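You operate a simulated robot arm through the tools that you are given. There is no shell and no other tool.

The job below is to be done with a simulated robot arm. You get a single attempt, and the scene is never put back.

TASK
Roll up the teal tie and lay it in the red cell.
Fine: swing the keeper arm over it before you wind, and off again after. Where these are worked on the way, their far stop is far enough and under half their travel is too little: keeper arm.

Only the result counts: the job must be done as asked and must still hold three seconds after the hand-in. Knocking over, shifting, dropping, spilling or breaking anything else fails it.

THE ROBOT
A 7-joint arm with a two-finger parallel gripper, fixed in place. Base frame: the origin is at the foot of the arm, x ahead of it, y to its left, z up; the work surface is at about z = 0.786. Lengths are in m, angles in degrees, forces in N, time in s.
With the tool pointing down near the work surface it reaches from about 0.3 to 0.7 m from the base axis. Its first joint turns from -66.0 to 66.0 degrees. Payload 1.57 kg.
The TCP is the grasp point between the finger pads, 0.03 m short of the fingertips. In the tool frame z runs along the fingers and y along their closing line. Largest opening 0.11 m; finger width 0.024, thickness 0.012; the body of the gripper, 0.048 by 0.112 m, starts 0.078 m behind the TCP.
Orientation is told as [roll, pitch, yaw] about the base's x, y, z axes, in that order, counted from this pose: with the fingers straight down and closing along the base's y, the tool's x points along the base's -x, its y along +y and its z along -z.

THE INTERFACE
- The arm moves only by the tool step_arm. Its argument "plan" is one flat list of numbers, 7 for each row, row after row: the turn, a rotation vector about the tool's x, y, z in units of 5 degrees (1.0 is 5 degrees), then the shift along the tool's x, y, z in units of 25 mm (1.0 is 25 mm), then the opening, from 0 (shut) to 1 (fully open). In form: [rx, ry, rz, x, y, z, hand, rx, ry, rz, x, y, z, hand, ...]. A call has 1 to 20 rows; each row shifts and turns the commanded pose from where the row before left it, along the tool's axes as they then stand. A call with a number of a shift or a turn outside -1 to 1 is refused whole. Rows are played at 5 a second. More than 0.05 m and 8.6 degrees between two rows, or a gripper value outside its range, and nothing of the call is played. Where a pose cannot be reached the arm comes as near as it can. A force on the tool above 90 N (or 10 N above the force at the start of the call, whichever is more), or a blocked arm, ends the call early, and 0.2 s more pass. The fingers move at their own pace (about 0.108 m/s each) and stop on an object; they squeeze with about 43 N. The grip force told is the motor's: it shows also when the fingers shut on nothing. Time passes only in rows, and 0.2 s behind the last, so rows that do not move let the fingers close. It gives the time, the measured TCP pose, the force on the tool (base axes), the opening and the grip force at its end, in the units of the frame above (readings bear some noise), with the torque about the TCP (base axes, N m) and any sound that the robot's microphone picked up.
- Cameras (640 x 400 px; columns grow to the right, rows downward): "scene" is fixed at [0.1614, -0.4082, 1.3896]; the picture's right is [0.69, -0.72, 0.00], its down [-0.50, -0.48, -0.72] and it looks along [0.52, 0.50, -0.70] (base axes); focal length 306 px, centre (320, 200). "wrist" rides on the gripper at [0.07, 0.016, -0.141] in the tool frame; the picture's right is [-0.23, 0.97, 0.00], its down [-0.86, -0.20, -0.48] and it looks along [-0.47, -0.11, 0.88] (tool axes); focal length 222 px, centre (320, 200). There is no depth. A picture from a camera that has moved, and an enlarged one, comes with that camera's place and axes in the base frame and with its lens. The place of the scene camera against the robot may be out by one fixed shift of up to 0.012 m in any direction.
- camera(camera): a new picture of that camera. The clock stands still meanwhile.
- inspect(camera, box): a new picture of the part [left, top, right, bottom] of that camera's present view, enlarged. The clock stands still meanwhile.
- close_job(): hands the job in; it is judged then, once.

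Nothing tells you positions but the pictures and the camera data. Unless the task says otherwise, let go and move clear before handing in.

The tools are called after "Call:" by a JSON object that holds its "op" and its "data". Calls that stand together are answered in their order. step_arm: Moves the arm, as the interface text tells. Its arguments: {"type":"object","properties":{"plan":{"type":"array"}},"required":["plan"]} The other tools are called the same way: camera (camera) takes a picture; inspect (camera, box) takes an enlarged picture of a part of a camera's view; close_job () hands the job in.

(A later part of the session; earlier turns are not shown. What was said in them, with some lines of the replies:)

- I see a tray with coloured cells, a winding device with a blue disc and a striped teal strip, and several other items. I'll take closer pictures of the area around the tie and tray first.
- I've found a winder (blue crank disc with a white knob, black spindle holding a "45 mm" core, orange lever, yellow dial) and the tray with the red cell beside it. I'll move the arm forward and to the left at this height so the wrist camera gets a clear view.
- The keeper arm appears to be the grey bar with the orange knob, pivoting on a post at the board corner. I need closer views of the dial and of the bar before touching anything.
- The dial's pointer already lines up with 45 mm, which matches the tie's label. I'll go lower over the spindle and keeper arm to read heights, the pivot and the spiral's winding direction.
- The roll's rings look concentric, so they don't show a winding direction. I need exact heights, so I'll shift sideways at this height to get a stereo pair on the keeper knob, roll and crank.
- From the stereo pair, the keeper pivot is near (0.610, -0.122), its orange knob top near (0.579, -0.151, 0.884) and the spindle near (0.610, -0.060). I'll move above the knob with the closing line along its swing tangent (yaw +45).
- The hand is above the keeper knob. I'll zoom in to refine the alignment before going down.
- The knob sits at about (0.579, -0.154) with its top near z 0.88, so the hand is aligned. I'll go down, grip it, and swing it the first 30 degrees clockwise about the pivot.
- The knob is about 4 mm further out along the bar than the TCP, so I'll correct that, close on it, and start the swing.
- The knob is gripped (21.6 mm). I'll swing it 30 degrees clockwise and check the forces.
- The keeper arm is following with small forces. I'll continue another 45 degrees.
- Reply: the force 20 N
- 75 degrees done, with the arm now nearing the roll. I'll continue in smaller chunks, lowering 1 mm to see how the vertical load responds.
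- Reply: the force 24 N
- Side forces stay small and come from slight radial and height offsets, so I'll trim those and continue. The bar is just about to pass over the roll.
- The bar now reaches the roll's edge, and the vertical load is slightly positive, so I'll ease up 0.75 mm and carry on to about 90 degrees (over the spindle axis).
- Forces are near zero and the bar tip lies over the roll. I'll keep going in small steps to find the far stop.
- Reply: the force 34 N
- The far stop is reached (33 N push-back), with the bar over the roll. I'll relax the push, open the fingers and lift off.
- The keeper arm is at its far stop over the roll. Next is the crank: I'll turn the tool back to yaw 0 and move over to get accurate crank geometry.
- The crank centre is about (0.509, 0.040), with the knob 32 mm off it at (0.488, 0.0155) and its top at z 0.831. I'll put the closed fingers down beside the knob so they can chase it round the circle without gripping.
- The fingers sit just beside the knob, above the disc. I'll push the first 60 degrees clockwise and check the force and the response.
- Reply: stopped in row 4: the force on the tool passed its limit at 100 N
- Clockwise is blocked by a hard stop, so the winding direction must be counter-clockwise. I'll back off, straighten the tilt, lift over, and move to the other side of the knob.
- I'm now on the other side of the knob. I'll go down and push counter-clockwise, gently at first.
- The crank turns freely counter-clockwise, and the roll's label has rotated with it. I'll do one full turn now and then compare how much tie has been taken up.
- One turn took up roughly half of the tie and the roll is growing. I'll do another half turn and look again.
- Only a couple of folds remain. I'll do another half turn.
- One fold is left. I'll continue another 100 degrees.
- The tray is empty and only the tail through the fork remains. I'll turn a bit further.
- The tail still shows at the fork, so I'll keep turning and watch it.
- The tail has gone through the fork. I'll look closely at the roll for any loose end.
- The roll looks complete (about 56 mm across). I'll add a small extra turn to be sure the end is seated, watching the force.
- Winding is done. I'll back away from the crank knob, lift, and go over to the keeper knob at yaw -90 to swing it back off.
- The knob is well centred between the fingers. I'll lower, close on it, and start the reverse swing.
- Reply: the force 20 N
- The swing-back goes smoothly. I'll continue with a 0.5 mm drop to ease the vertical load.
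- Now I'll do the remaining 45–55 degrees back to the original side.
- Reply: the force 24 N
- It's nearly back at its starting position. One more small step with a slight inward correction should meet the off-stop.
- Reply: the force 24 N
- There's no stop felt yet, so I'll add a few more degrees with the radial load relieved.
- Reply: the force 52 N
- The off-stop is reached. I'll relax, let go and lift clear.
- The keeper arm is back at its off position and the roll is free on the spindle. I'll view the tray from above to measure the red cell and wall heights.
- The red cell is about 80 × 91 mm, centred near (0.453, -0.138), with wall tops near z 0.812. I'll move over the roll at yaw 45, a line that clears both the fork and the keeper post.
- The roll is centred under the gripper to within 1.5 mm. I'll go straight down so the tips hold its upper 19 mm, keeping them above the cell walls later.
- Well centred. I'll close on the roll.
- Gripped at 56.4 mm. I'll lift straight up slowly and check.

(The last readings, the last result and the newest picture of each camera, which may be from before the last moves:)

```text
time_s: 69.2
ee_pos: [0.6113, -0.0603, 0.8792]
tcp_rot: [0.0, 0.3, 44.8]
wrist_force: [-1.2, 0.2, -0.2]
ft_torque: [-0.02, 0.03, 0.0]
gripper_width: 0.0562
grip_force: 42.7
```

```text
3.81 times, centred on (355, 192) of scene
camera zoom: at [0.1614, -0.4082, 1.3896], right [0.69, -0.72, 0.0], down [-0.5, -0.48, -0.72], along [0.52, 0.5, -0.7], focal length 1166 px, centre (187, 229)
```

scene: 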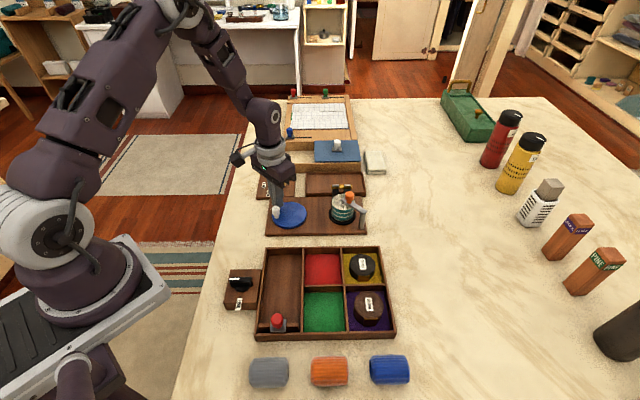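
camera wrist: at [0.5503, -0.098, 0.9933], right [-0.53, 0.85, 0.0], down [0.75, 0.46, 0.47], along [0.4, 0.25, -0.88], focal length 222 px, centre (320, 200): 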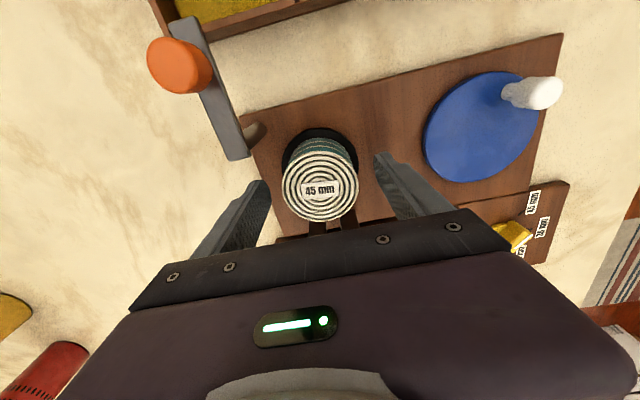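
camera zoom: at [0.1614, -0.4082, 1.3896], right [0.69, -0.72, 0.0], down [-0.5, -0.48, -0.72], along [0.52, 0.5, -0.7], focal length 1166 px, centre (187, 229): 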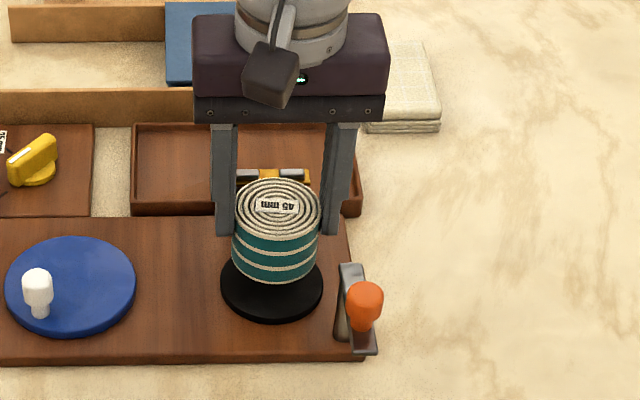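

The roll came off cleanly. I'll lift higher and carry it over to the red cell.

Call:
{"op": "step_arm", "data": {"plan": [0, 0, 0, 0, 0, -0.81, 0, 0, 0, 0, 0, 0, -0.81, 0, 0, 0, 0, 0, 0, -0.81, 0, 0, 0, 0, 0, 0, -0.81, 0, 0, 0, 0, 0.834, 0.285, 0, 0, 0, 0, 0, 0.834, 0.285, 0, 0, 0, 0, 0, 0.834, 0.285, 0, 0, 0, 0, 0, 0.834, 0.285, 0, 0, 0, 0, 0, 0.834, 0.285, 0, 0, 0, 0, 0, 0.834, 0.285, 0, 0, 0, 0, 0, 0.834, 0.285, 0, 0, 0, 0, 0, 0.834, 0.285, 0, 0, 0, 0, 0, 0, 0, 0, 0]}}

Call:
{"op": "step_arm", "data": {"plan": [0, 0, 1, 0, 0, 0, 0, 0, 0, 1, 0, 0, 0, 0, 0, 0, 1, 0, 0, 0, 0, 0, 0, 1, 0, 0, 0, 0, 0, 0, 1, 0, 0, 0, 0, 0, 0, 1, 0, 0, 0, 0, 0, 0, 1, 0, 0, 0, 0, 0, 0, 1, 0, 0, 0, 0, 0, 0, 1, 0, 0, 0, 0, 0, 0, 1, 0, 0, 0, 0, 0, 0, 1, 0, 0, 0, 0, 0, 0, 1, 0, 0, 0, 0, 0, 0, 1, 0, 0, 0, 0, 0, 0, 1, 0, 0, 0, 0, 0, 0, 1, 0, 0, 0, 0, 0, 0, 1, 0, 0, 0, 0, 0, 0, 1, 0, 0, 0, 0, 0, 0, 1, 0, 0, 0, 0, 0, 0, 0, 0, 0, 0, 0]}}

Call:
{"op": "camera", "data": {"camera": "wrist"}}

Call:
{"op": "camera", "data": {"camera": "scene"}}

```text
time_s: 72.0
ee_pos: [0.4531, -0.1366, 0.9603]
tcp_rot: [-0.1, 0.3, 44.9]
wrist_force: [-0.5, -0.5, -0.6]
ft_torque: [-0.02, 0.0, -0.01]
gripper_width: 0.0561
grip_force: 42.8
```

```text
time_s: 76.0
ee_pos: [0.4532, -0.1365, 0.9609]
tcp_rot: [-0.3, 0.0, -45.2]
wrist_force: [-0.8, 0.4, -1.1]
ft_torque: [-0.01, 0.02, 0.01]
gripper_width: 0.056
grip_force: 42.8
```

```text
taken
camera wrist: at [0.4164, -0.0759, 1.1011], right [0.85, 0.53, 0.0], down [0.46, -0.75, 0.48], along [0.25, -0.41, -0.88], focal length 222 px, centre (320, 200)
```

wrist: 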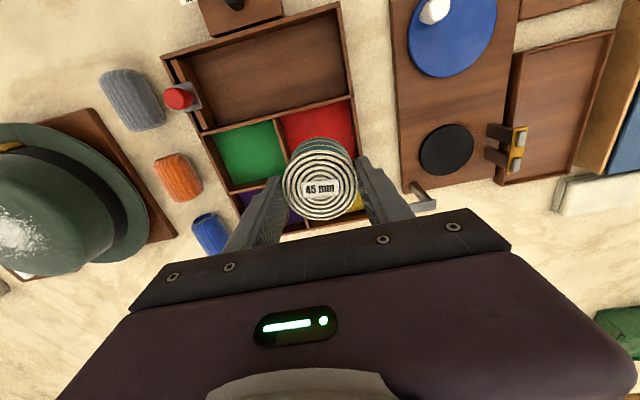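

```text
taken
```

scene: 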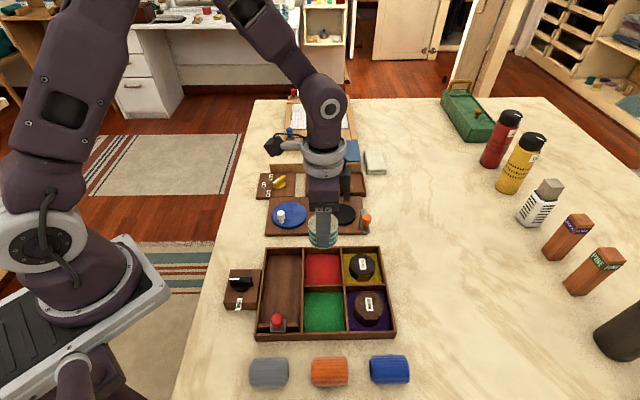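

I'm over the red cell with the roll. I'll check its alignment against the cell walls in detail.

Call:
{"op": "inspect", "data": {"camera": "wrist", "box": [190, 80, 390, 230]}}

Call:
{"op": "inspect", "data": {"camera": "scene", "box": [250, 190, 400, 345]}}

```text
2.67 times, centred on (290, 155) of wrist
camera zoom: at [0.4164, -0.0759, 1.1011], right [0.85, 0.53, 0.0], down [0.46, -0.75, 0.48], along [0.25, -0.41, -0.88], focal length 592 px, centre (400, 320)
```

zoom: 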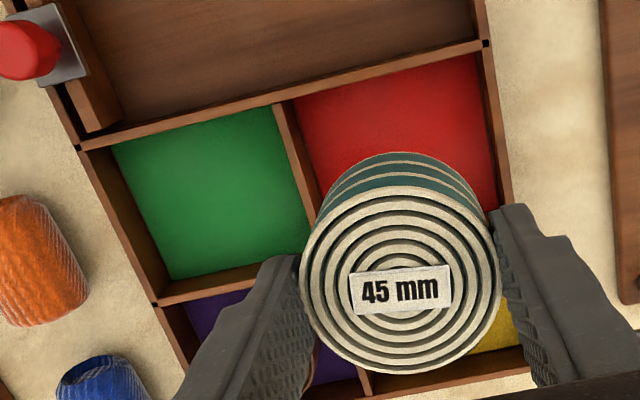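

```text
2.58 times, centred on (325, 268) of scene
camera zoom: at [0.1614, -0.4082, 1.3896], right [0.69, -0.72, 0.0], down [-0.5, -0.48, -0.72], along [0.52, 0.5, -0.7], focal length 790 px, centre (307, 26)
```

zoom: 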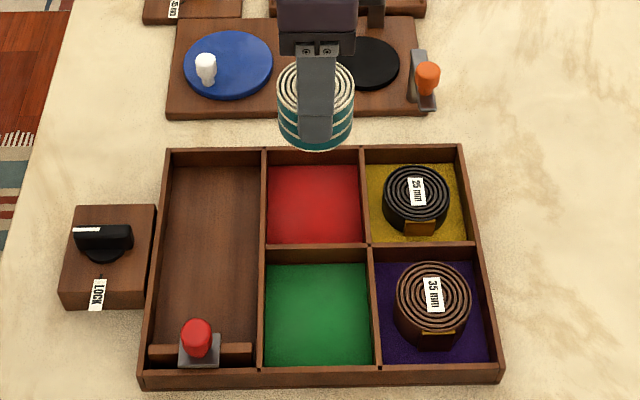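

Alignment is good: the roll centre is within 2 mm of the cell centre. I'll lower it down into the cell, slowing near the floor.

Call:
{"op": "step_arm", "data": {"plan": [0, 0, 0, -0.06, 0, 0.84, 0, 0, 0, 0, 0, 0, 0.84, 0, 0, 0, 0, 0, 0, 0.84, 0, 0, 0, 0, 0, 0, 0.84, 0, 0, 0, 0, 0, 0, 0.6, 0, 0, 0, 0, 0, 0, 0.2, 0, 0, 0, 0, 0, 0, 0, 0]}}

Call:
{"op": "inspect", "data": {"camera": "scene", "box": [250, 190, 400, 345]}}

Call:
{"op": "inspect", "data": {"camera": "wrist", "box": [190, 80, 430, 230]}}

```text
time_s: 77.6
ee_pos: [0.4541, -0.1386, 0.856]
tcp_rot: [-0.3, 0.0, -45.0]
wrist_force: [-0.3, -0.8, -0.1]
ft_torque: [0.0, -0.03, 0.0]
gripper_width: 0.0558
grip_force: 43.6
```

```text
2.58 times, centred on (325, 268) of scene
camera zoom: at [0.1614, -0.4082, 1.3896], right [0.69, -0.72, 0.0], down [-0.5, -0.48, -0.72], along [0.52, 0.5, -0.7], focal length 790 px, centre (307, 26)
```

zoom: 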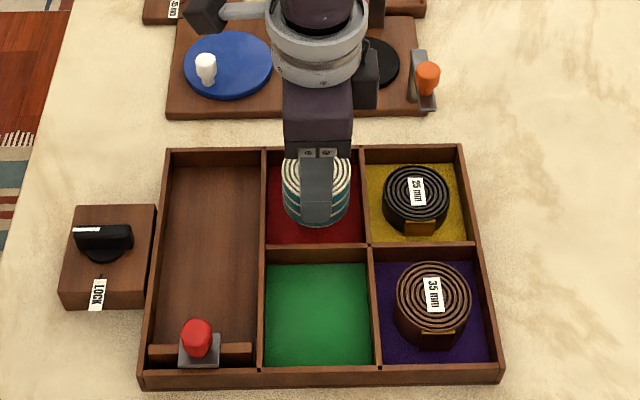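

```text
2.67 times, centred on (310, 155) of wrist
camera zoom: at [0.4166, -0.0776, 0.9972], right [0.85, 0.53, 0.0], down [0.46, -0.75, 0.48], along [0.25, -0.41, -0.88], focal length 592 px, centre (347, 320)
```

zoom: 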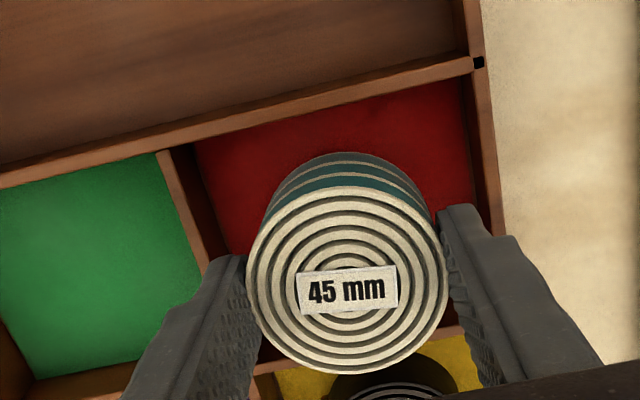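

Centred in the cell with no contact yet. I'll lower the last millimetres.

Call:
{"op": "step_arm", "data": {"plan": [0, 0, 0, 0, 0, 0.08, 0, 0, 0, 0, 0, 0, 0.08, 0, 0, 0, 0, 0, 0, 0.06, 0, 0, 0, 0, 0, 0, 0, 0]}}

Call:
{"op": "step_arm", "data": {"plan": [0, 0, 0, 0, 0, 0.05, 0, 0, 0, 0, 0, 0, 0, 0]}}

Call:
{"op": "step_arm", "data": {"plan": [0, 0, 0, 0, 0, 0.05, 0, 0, 0, 0, 0, 0, 0, 0]}}

```text
time_s: 78.6
ee_pos: [0.4545, -0.1394, 0.8514]
tcp_rot: [-0.3, 0.1, -45.2]
wrist_force: [1.2, 0.3, 0.0]
ft_torque: [0.01, 0.03, -0.01]
gripper_width: 0.056
grip_force: 43.0
```

```text
time_s: 79.2
ee_pos: [0.4547, -0.1384, 0.8498]
tcp_rot: [-0.3, 0.0, -45.1]
wrist_force: [0.1, 0.8, -0.6]
ft_torque: [0.01, 0.01, -0.01]
gripper_width: 0.0561
grip_force: 42.9
```

```text
time_s: 79.8
ee_pos: [0.4536, -0.1383, 0.8482]
tcp_rot: [-0.3, 0.0, -45.1]
wrist_force: [-0.3, -0.6, 0.0]
ft_torque: [0.02, 0.03, 0.0]
gripper_width: 0.0561
grip_force: 42.8
```

No floor contact yet, so I'll continue in 1 mm steps.

Call:
{"op": "step_arm", "data": {"plan": [0, 0, 0, 0, 0, 0.04, 0, 0, 0, 0, 0, 0, 0, 0]}}

Call:
{"op": "step_arm", "data": {"plan": [0, 0, 0, 0, 0, 0.04, 0, 0, 0, 0, 0, 0, 0, 0]}}

Call:
{"op": "inspect", "data": {"camera": "scene", "box": [290, 240, 360, 300]}}

```text
time_s: 80.4
ee_pos: [0.4535, -0.138, 0.8487]
tcp_rot: [-0.3, 0.0, -45.1]
wrist_force: [-0.6, -0.5, -0.9]
ft_torque: [0.01, 0.03, -0.01]
gripper_width: 0.056
grip_force: 43.0
```

```text
time_s: 81.0
ee_pos: [0.454, -0.1389, 0.8462]
tcp_rot: [-0.3, 0.0, -45.1]
wrist_force: [0.7, -1.0, -0.1]
ft_torque: [-0.02, 0.02, 0.01]
gripper_width: 0.0558
grip_force: 42.4
```

```text
6.67 times, centred on (325, 270) of scene
camera zoom: at [0.1614, -0.4082, 1.3896], right [0.69, -0.72, 0.0], down [-0.5, -0.48, -0.72], along [0.52, 0.5, -0.7], focal length 2041 px, centre (287, -267)
```

zoom: 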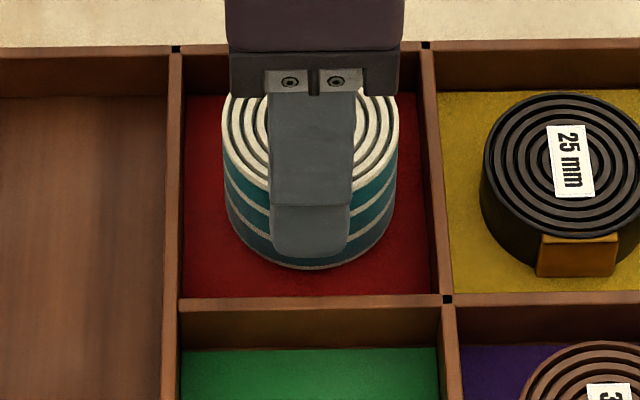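

Still free, so I'll keep lowering 1 mm at a time.

Call:
{"op": "step_arm", "data": {"plan": [0, 0, 0, 0, 0, 0.04, 0, 0, 0, 0, 0, 0, 0, 0]}}

Call:
{"op": "step_arm", "data": {"plan": [0, 0, 0, 0, 0, 0.04, 0, 0, 0, 0, 0, 0, 0, 0]}}

Call:
{"op": "step_arm", "data": {"plan": [0, 0, 0, 0, 0, 0.04, 0, 0, 0, 0, 0, 0, 0, 0]}}

```text
time_s: 81.6
ee_pos: [0.4545, -0.1378, 0.8454]
tcp_rot: [-0.3, 0.0, -45.0]
wrist_force: [0.7, 0.6, -0.3]
ft_torque: [-0.01, -0.04, 0.02]
gripper_width: 0.0558
grip_force: 42.8
```

```text
time_s: 82.2
ee_pos: [0.4542, -0.138, 0.8434]
tcp_rot: [-0.3, 0.0, -45.1]
wrist_force: [-0.9, 0.3, -0.6]
ft_torque: [-0.01, 0.01, 0.02]
gripper_width: 0.0558
grip_force: 43.6
```

```text
time_s: 82.8
ee_pos: [0.4546, -0.1389, 0.8429]
tcp_rot: [-0.4, 0.0, -45.0]
wrist_force: [-0.6, 1.1, -1.2]
ft_torque: [-0.01, 0.04, 0.06]
gripper_width: 0.056
grip_force: 43.1
```

Still nothing. The fingers are inside the cell outline with clearance, so I'll continue a few more 1 mm steps.

Call:
{"op": "step_arm", "data": {"plan": [0, 0, 0, 0, 0, 0.04, 0, 0, 0, 0, 0, 0, 0, 0]}}

Call:
{"op": "step_arm", "data": {"plan": [0, 0, 0, 0, 0, 0.04, 0, 0, 0, 0, 0, 0, 0, 0]}}

Call:
{"op": "inspect", "data": {"camera": "wrist", "box": [190, 80, 430, 230]}}

Call:
{"op": "inspect", "data": {"camera": "scene", "box": [290, 240, 360, 300]}}

```text
time_s: 83.4
ee_pos: [0.4549, -0.1379, 0.8421]
tcp_rot: [-0.3, 0.0, -45.2]
wrist_force: [-0.2, -0.3, -0.2]
ft_torque: [0.01, -0.01, 0.0]
gripper_width: 0.0557
grip_force: 43.3
```

```text
time_s: 84.0
ee_pos: [0.4544, -0.1382, 0.841]
tcp_rot: [-0.4, 0.0, -45.1]
wrist_force: [1.0, 0.3, -1.3]
ft_torque: [0.02, -0.03, 0.01]
gripper_width: 0.0559
grip_force: 43.0
```

```text
2.67 times, centred on (310, 155) of wrist
camera zoom: at [0.4169, -0.0773, 0.9821], right [0.85, 0.53, 0.0], down [0.46, -0.74, 0.48], along [0.25, -0.41, -0.88], focal length 592 px, centre (347, 320)
```

zoom: 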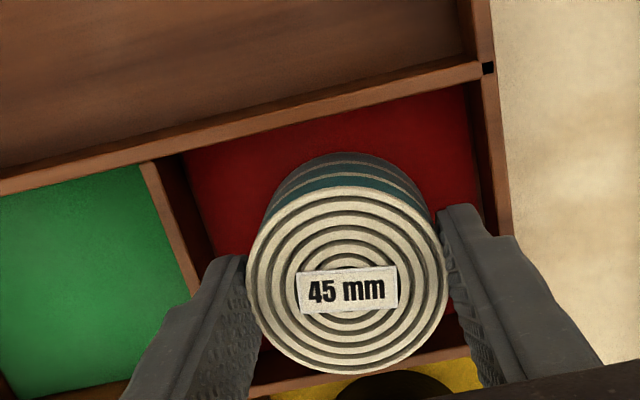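

```text
6.67 times, centred on (325, 270) of scene
camera zoom: at [0.1614, -0.4082, 1.3896], right [0.69, -0.72, 0.0], down [-0.5, -0.48, -0.72], along [0.52, 0.5, -0.7], focal length 2041 px, centre (287, -267)
```

zoom: 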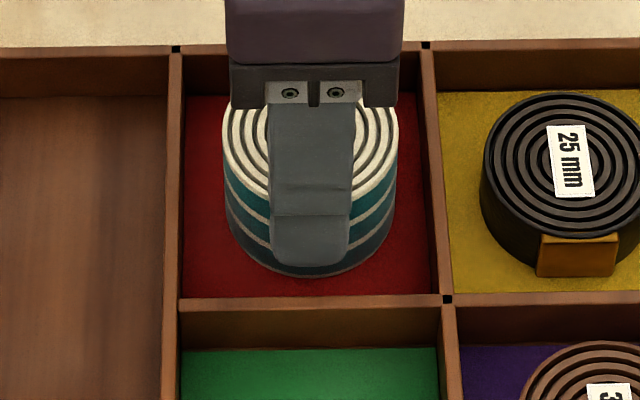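

The roll keeps going down freely; the floor should be within a few millimetres. I'll continue carefully.

Call:
{"op": "step_arm", "data": {"plan": [0, 0, 0, 0, 0, 0.04, 0, 0, 0, 0, 0, 0, 0, 0]}}

Call:
{"op": "step_arm", "data": {"plan": [0, 0, 0, 0, 0, 0.04, 0, 0, 0, 0, 0, 0, 0, 0]}}

Call:
{"op": "inspect", "data": {"camera": "wrist", "box": [190, 80, 430, 230]}}

```text
time_s: 84.6
ee_pos: [0.4546, -0.1387, 0.8414]
tcp_rot: [-0.3, 0.0, -45.1]
wrist_force: [-2.3, 1.7, 12.3]
ft_torque: [0.28, 0.08, 0.01]
gripper_width: 0.0557
grip_force: 42.9
```

```text
time_s: 85.2
ee_pos: [0.4542, -0.1385, 0.8413]
tcp_rot: [-0.1, -0.1, -45.1]
wrist_force: [-4.3, 2.9, 36.6]
ft_torque: [0.38, 0.22, 0.01]
gripper_width: 0.0559
grip_force: 43.6
```

```text
2.67 times, centred on (310, 155) of wrist
camera zoom: at [0.4168, -0.0776, 0.9811], right [0.85, 0.53, 0.0], down [0.46, -0.74, 0.48], along [0.25, -0.41, -0.88], focal length 592 px, centre (347, 320)
```

zoom: 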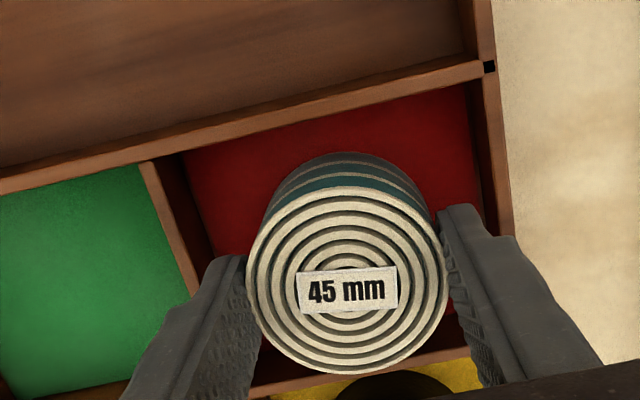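

The floor is reached (37 N upward on the tool). I'll ease off about 1 mm, open only a few millimetres so the fingers don't touch the walls, and check.

Call:
{"op": "step_arm", "data": {"plan": [0, 0, 0, 0, 0, -0.04, 0, 0, 0, 0, 0, 0, 0, 0, 0, 0, 0, 0, 0, 0, 0.565, 0, 0, 0, 0, 0, 0, 0.565, 0, 0, 0, 0, 0, 0, 0.565]}}

Call:
{"op": "inspect", "data": {"camera": "wrist", "box": [190, 80, 430, 230]}}

Call:
{"op": "inspect", "data": {"camera": "scene", "box": [290, 240, 360, 300]}}

```text
time_s: 86.4
ee_pos: [0.4548, -0.1387, 0.8405]
tcp_rot: [-0.3, 0.0, -45.1]
wrist_force: [0.0, 0.1, 0.0]
ft_torque: [0.04, 0.01, 0.02]
gripper_width: 0.0622
grip_force: 0.1
```

```text
2.67 times, centred on (310, 155) of wrist
camera zoom: at [0.4168, -0.0775, 0.9813], right [0.85, 0.53, 0.0], down [0.46, -0.75, 0.48], along [0.25, -0.41, -0.88], focal length 592 px, centre (347, 320)
```

zoom: 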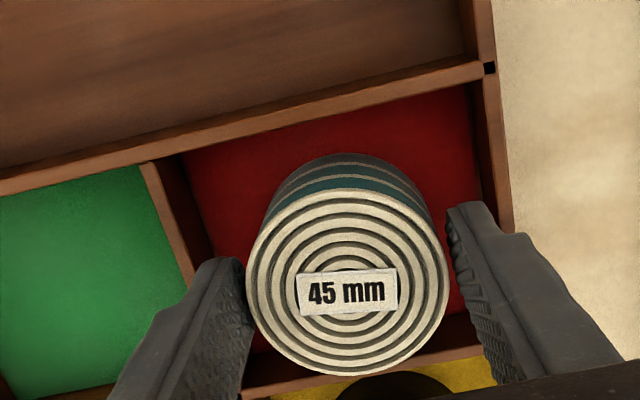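

```text
6.67 times, centred on (325, 270) of scene
camera zoom: at [0.1614, -0.4082, 1.3896], right [0.69, -0.72, 0.0], down [-0.5, -0.48, -0.72], along [0.52, 0.5, -0.7], focal length 2041 px, centre (287, -267)
```

zoom: 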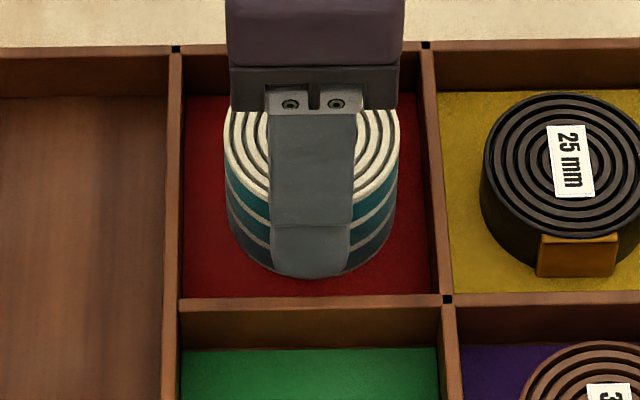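

The roll is released with no contact force. I'll lift straight up, slowly at first.

Call:
{"op": "step_arm", "data": {"plan": [0, 0, 0, 0, 0, -0.2, 0.565, 0, 0, 0, 0, 0, -0.3, 0.565, 0, 0, 0, 0, 0, -0.5, 0.565, 0, 0, 0, 0, 0, -0.5, 0.565, 0, 0, 0, 0, 0, -1, 0.565, 0, 0, 0, 0, 0, -1, 0.565, 0, 0, 0, 0, 0, -1, 0.565, 0, 0, 0, 0, 0, -1, 0.565, 0, 0, 0, 0, 0, 0, 0.565]}}

Call:
{"op": "camera", "data": {"camera": "wrist"}}

Call:
{"op": "inspect", "data": {"camera": "scene", "box": [220, 140, 420, 345]}}

```text
time_s: 88.4
ee_pos: [0.4543, -0.1366, 0.9796]
tcp_rot: [-0.4, 0.1, -45.1]
wrist_force: [0.4, -0.2, 0.4]
ft_torque: [0.0, -0.06, 0.03]
gripper_width: 0.0623
grip_force: 0.1
```

```text
taken
camera wrist: at [0.4173, -0.0765, 1.1189], right [0.85, 0.53, 0.0], down [0.46, -0.74, 0.48], along [0.25, -0.41, -0.88], focal length 222 px, centre (320, 200)
```

wrist: 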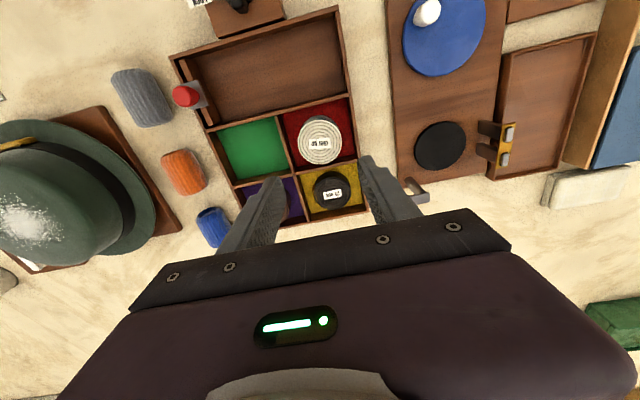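

```text
1.95 times, centred on (320, 242) of scene
camera zoom: at [0.1614, -0.4082, 1.3896], right [0.69, -0.72, 0.0], down [-0.5, -0.48, -0.72], along [0.52, 0.5, -0.7], focal length 597 px, centre (320, 117)
```

zoom: 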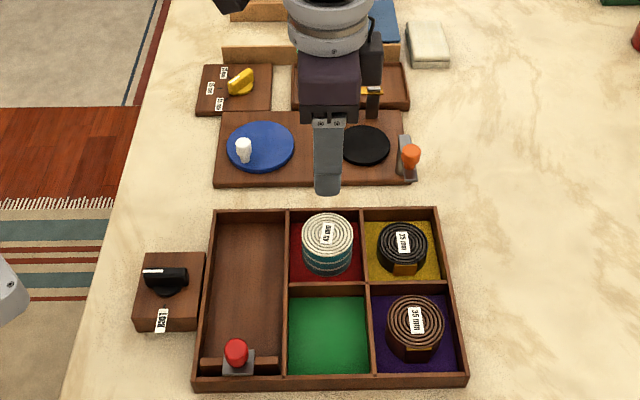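

The roll stands in the red cell and nothing else has moved. I'll move the arm up clear and take a final check.

Call:
{"op": "step_arm", "data": {"plan": [0, 0, 0, 0, 0, -1, 0.565, 0, 0, 0, 0, 0, -1, 0.565, 0, 0, 0, 0, 0, -1, 0.565, 0, 0, 0, 0, 0, -1, 0.565, 0, 0, 0, 0, 0, -1, 0.565, 0, 0, 0, 0, 0, 0, 0.565, 0, 0, 0, 0, 0, 0, 0.565]}}

Call:
{"op": "camera", "data": {"camera": "scene"}}

Call:
{"op": "inspect", "data": {"camera": "scene", "box": [220, 140, 420, 345]}}

Call:
{"op": "inspect", "data": {"camera": "wrist", "box": [220, 30, 500, 230]}}

```text
time_s: 90.0
ee_pos: [0.4546, -0.1386, 1.1017]
tcp_rot: [-0.3, 0.0, -45.2]
wrist_force: [0.3, -0.4, -0.2]
ft_torque: [0.0, -0.01, 0.0]
gripper_width: 0.0622
grip_force: 0.0
```

```text
taken
```

scene: 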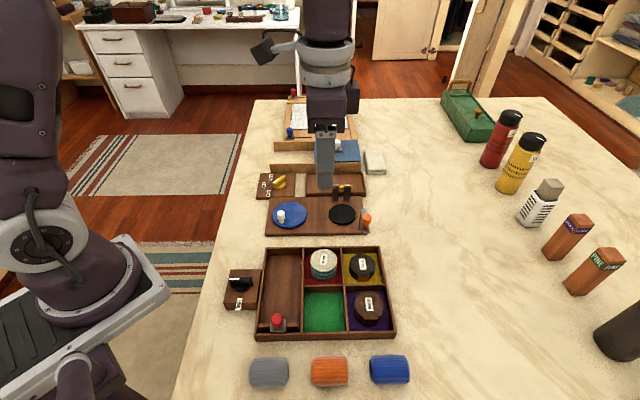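

```text
1.95 times, centred on (320, 242) of scene
camera zoom: at [0.1614, -0.4082, 1.3896], right [0.69, -0.72, 0.0], down [-0.5, -0.48, -0.72], along [0.52, 0.5, -0.7], focal length 597 px, centre (320, 117)
```

zoom: 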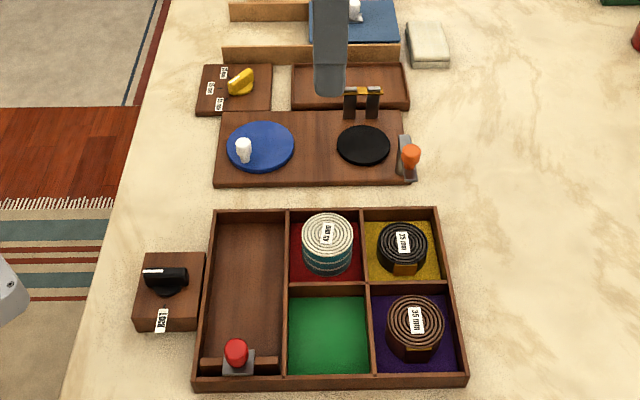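

```text
2.00 times, centred on (360, 130) of wrist
camera zoom: at [0.418, -0.0766, 1.2433], right [0.85, 0.53, 0.0], down [0.46, -0.75, 0.48], along [0.25, -0.41, -0.88], focal length 444 px, centre (240, 340)
```

zoom: 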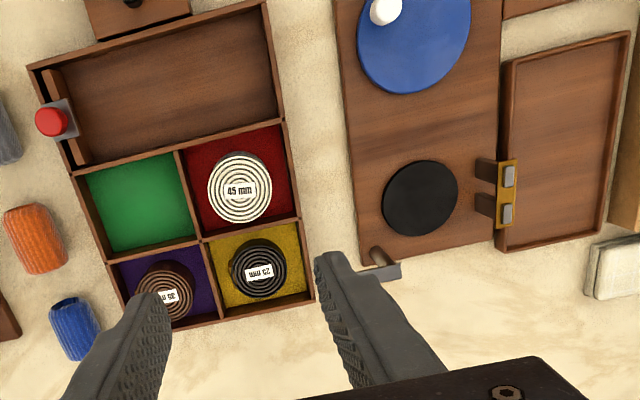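

The teal tie is fully wound and standing in the red cell. The keeper arm is back off, the rest of the scene looks undisturbed and the arm is clear, so I'm handing in.

Call:
{"op": "close_job", "data": {}}

```text
The job is handed in.
```

The teal tie is rolled up and standing in the red cell, and I've handed the job in; no verdict has come back.

- **Keeper arm:** I swung it over the roll to its far stop before winding. After winding I swung it back until it met its stop on the off side.
- **Winding:** The crank was blocked clockwise, and that first push hit the force limit (about 100 N). It turned freely counter-clockwise, and I wound until the tail had gone through the fork and the tie's tray was empty. The dial was already at 45 mm, matching the tie's label, so I left it there.
- **Placing:** I lifted the roll straight off the spindle and lowered it to the floor of the red cell, close to its centre. I let go with no contact force left on the tool.

In the last pictures nothing else looked moved or knocked over, and the arm was clear above the tray.
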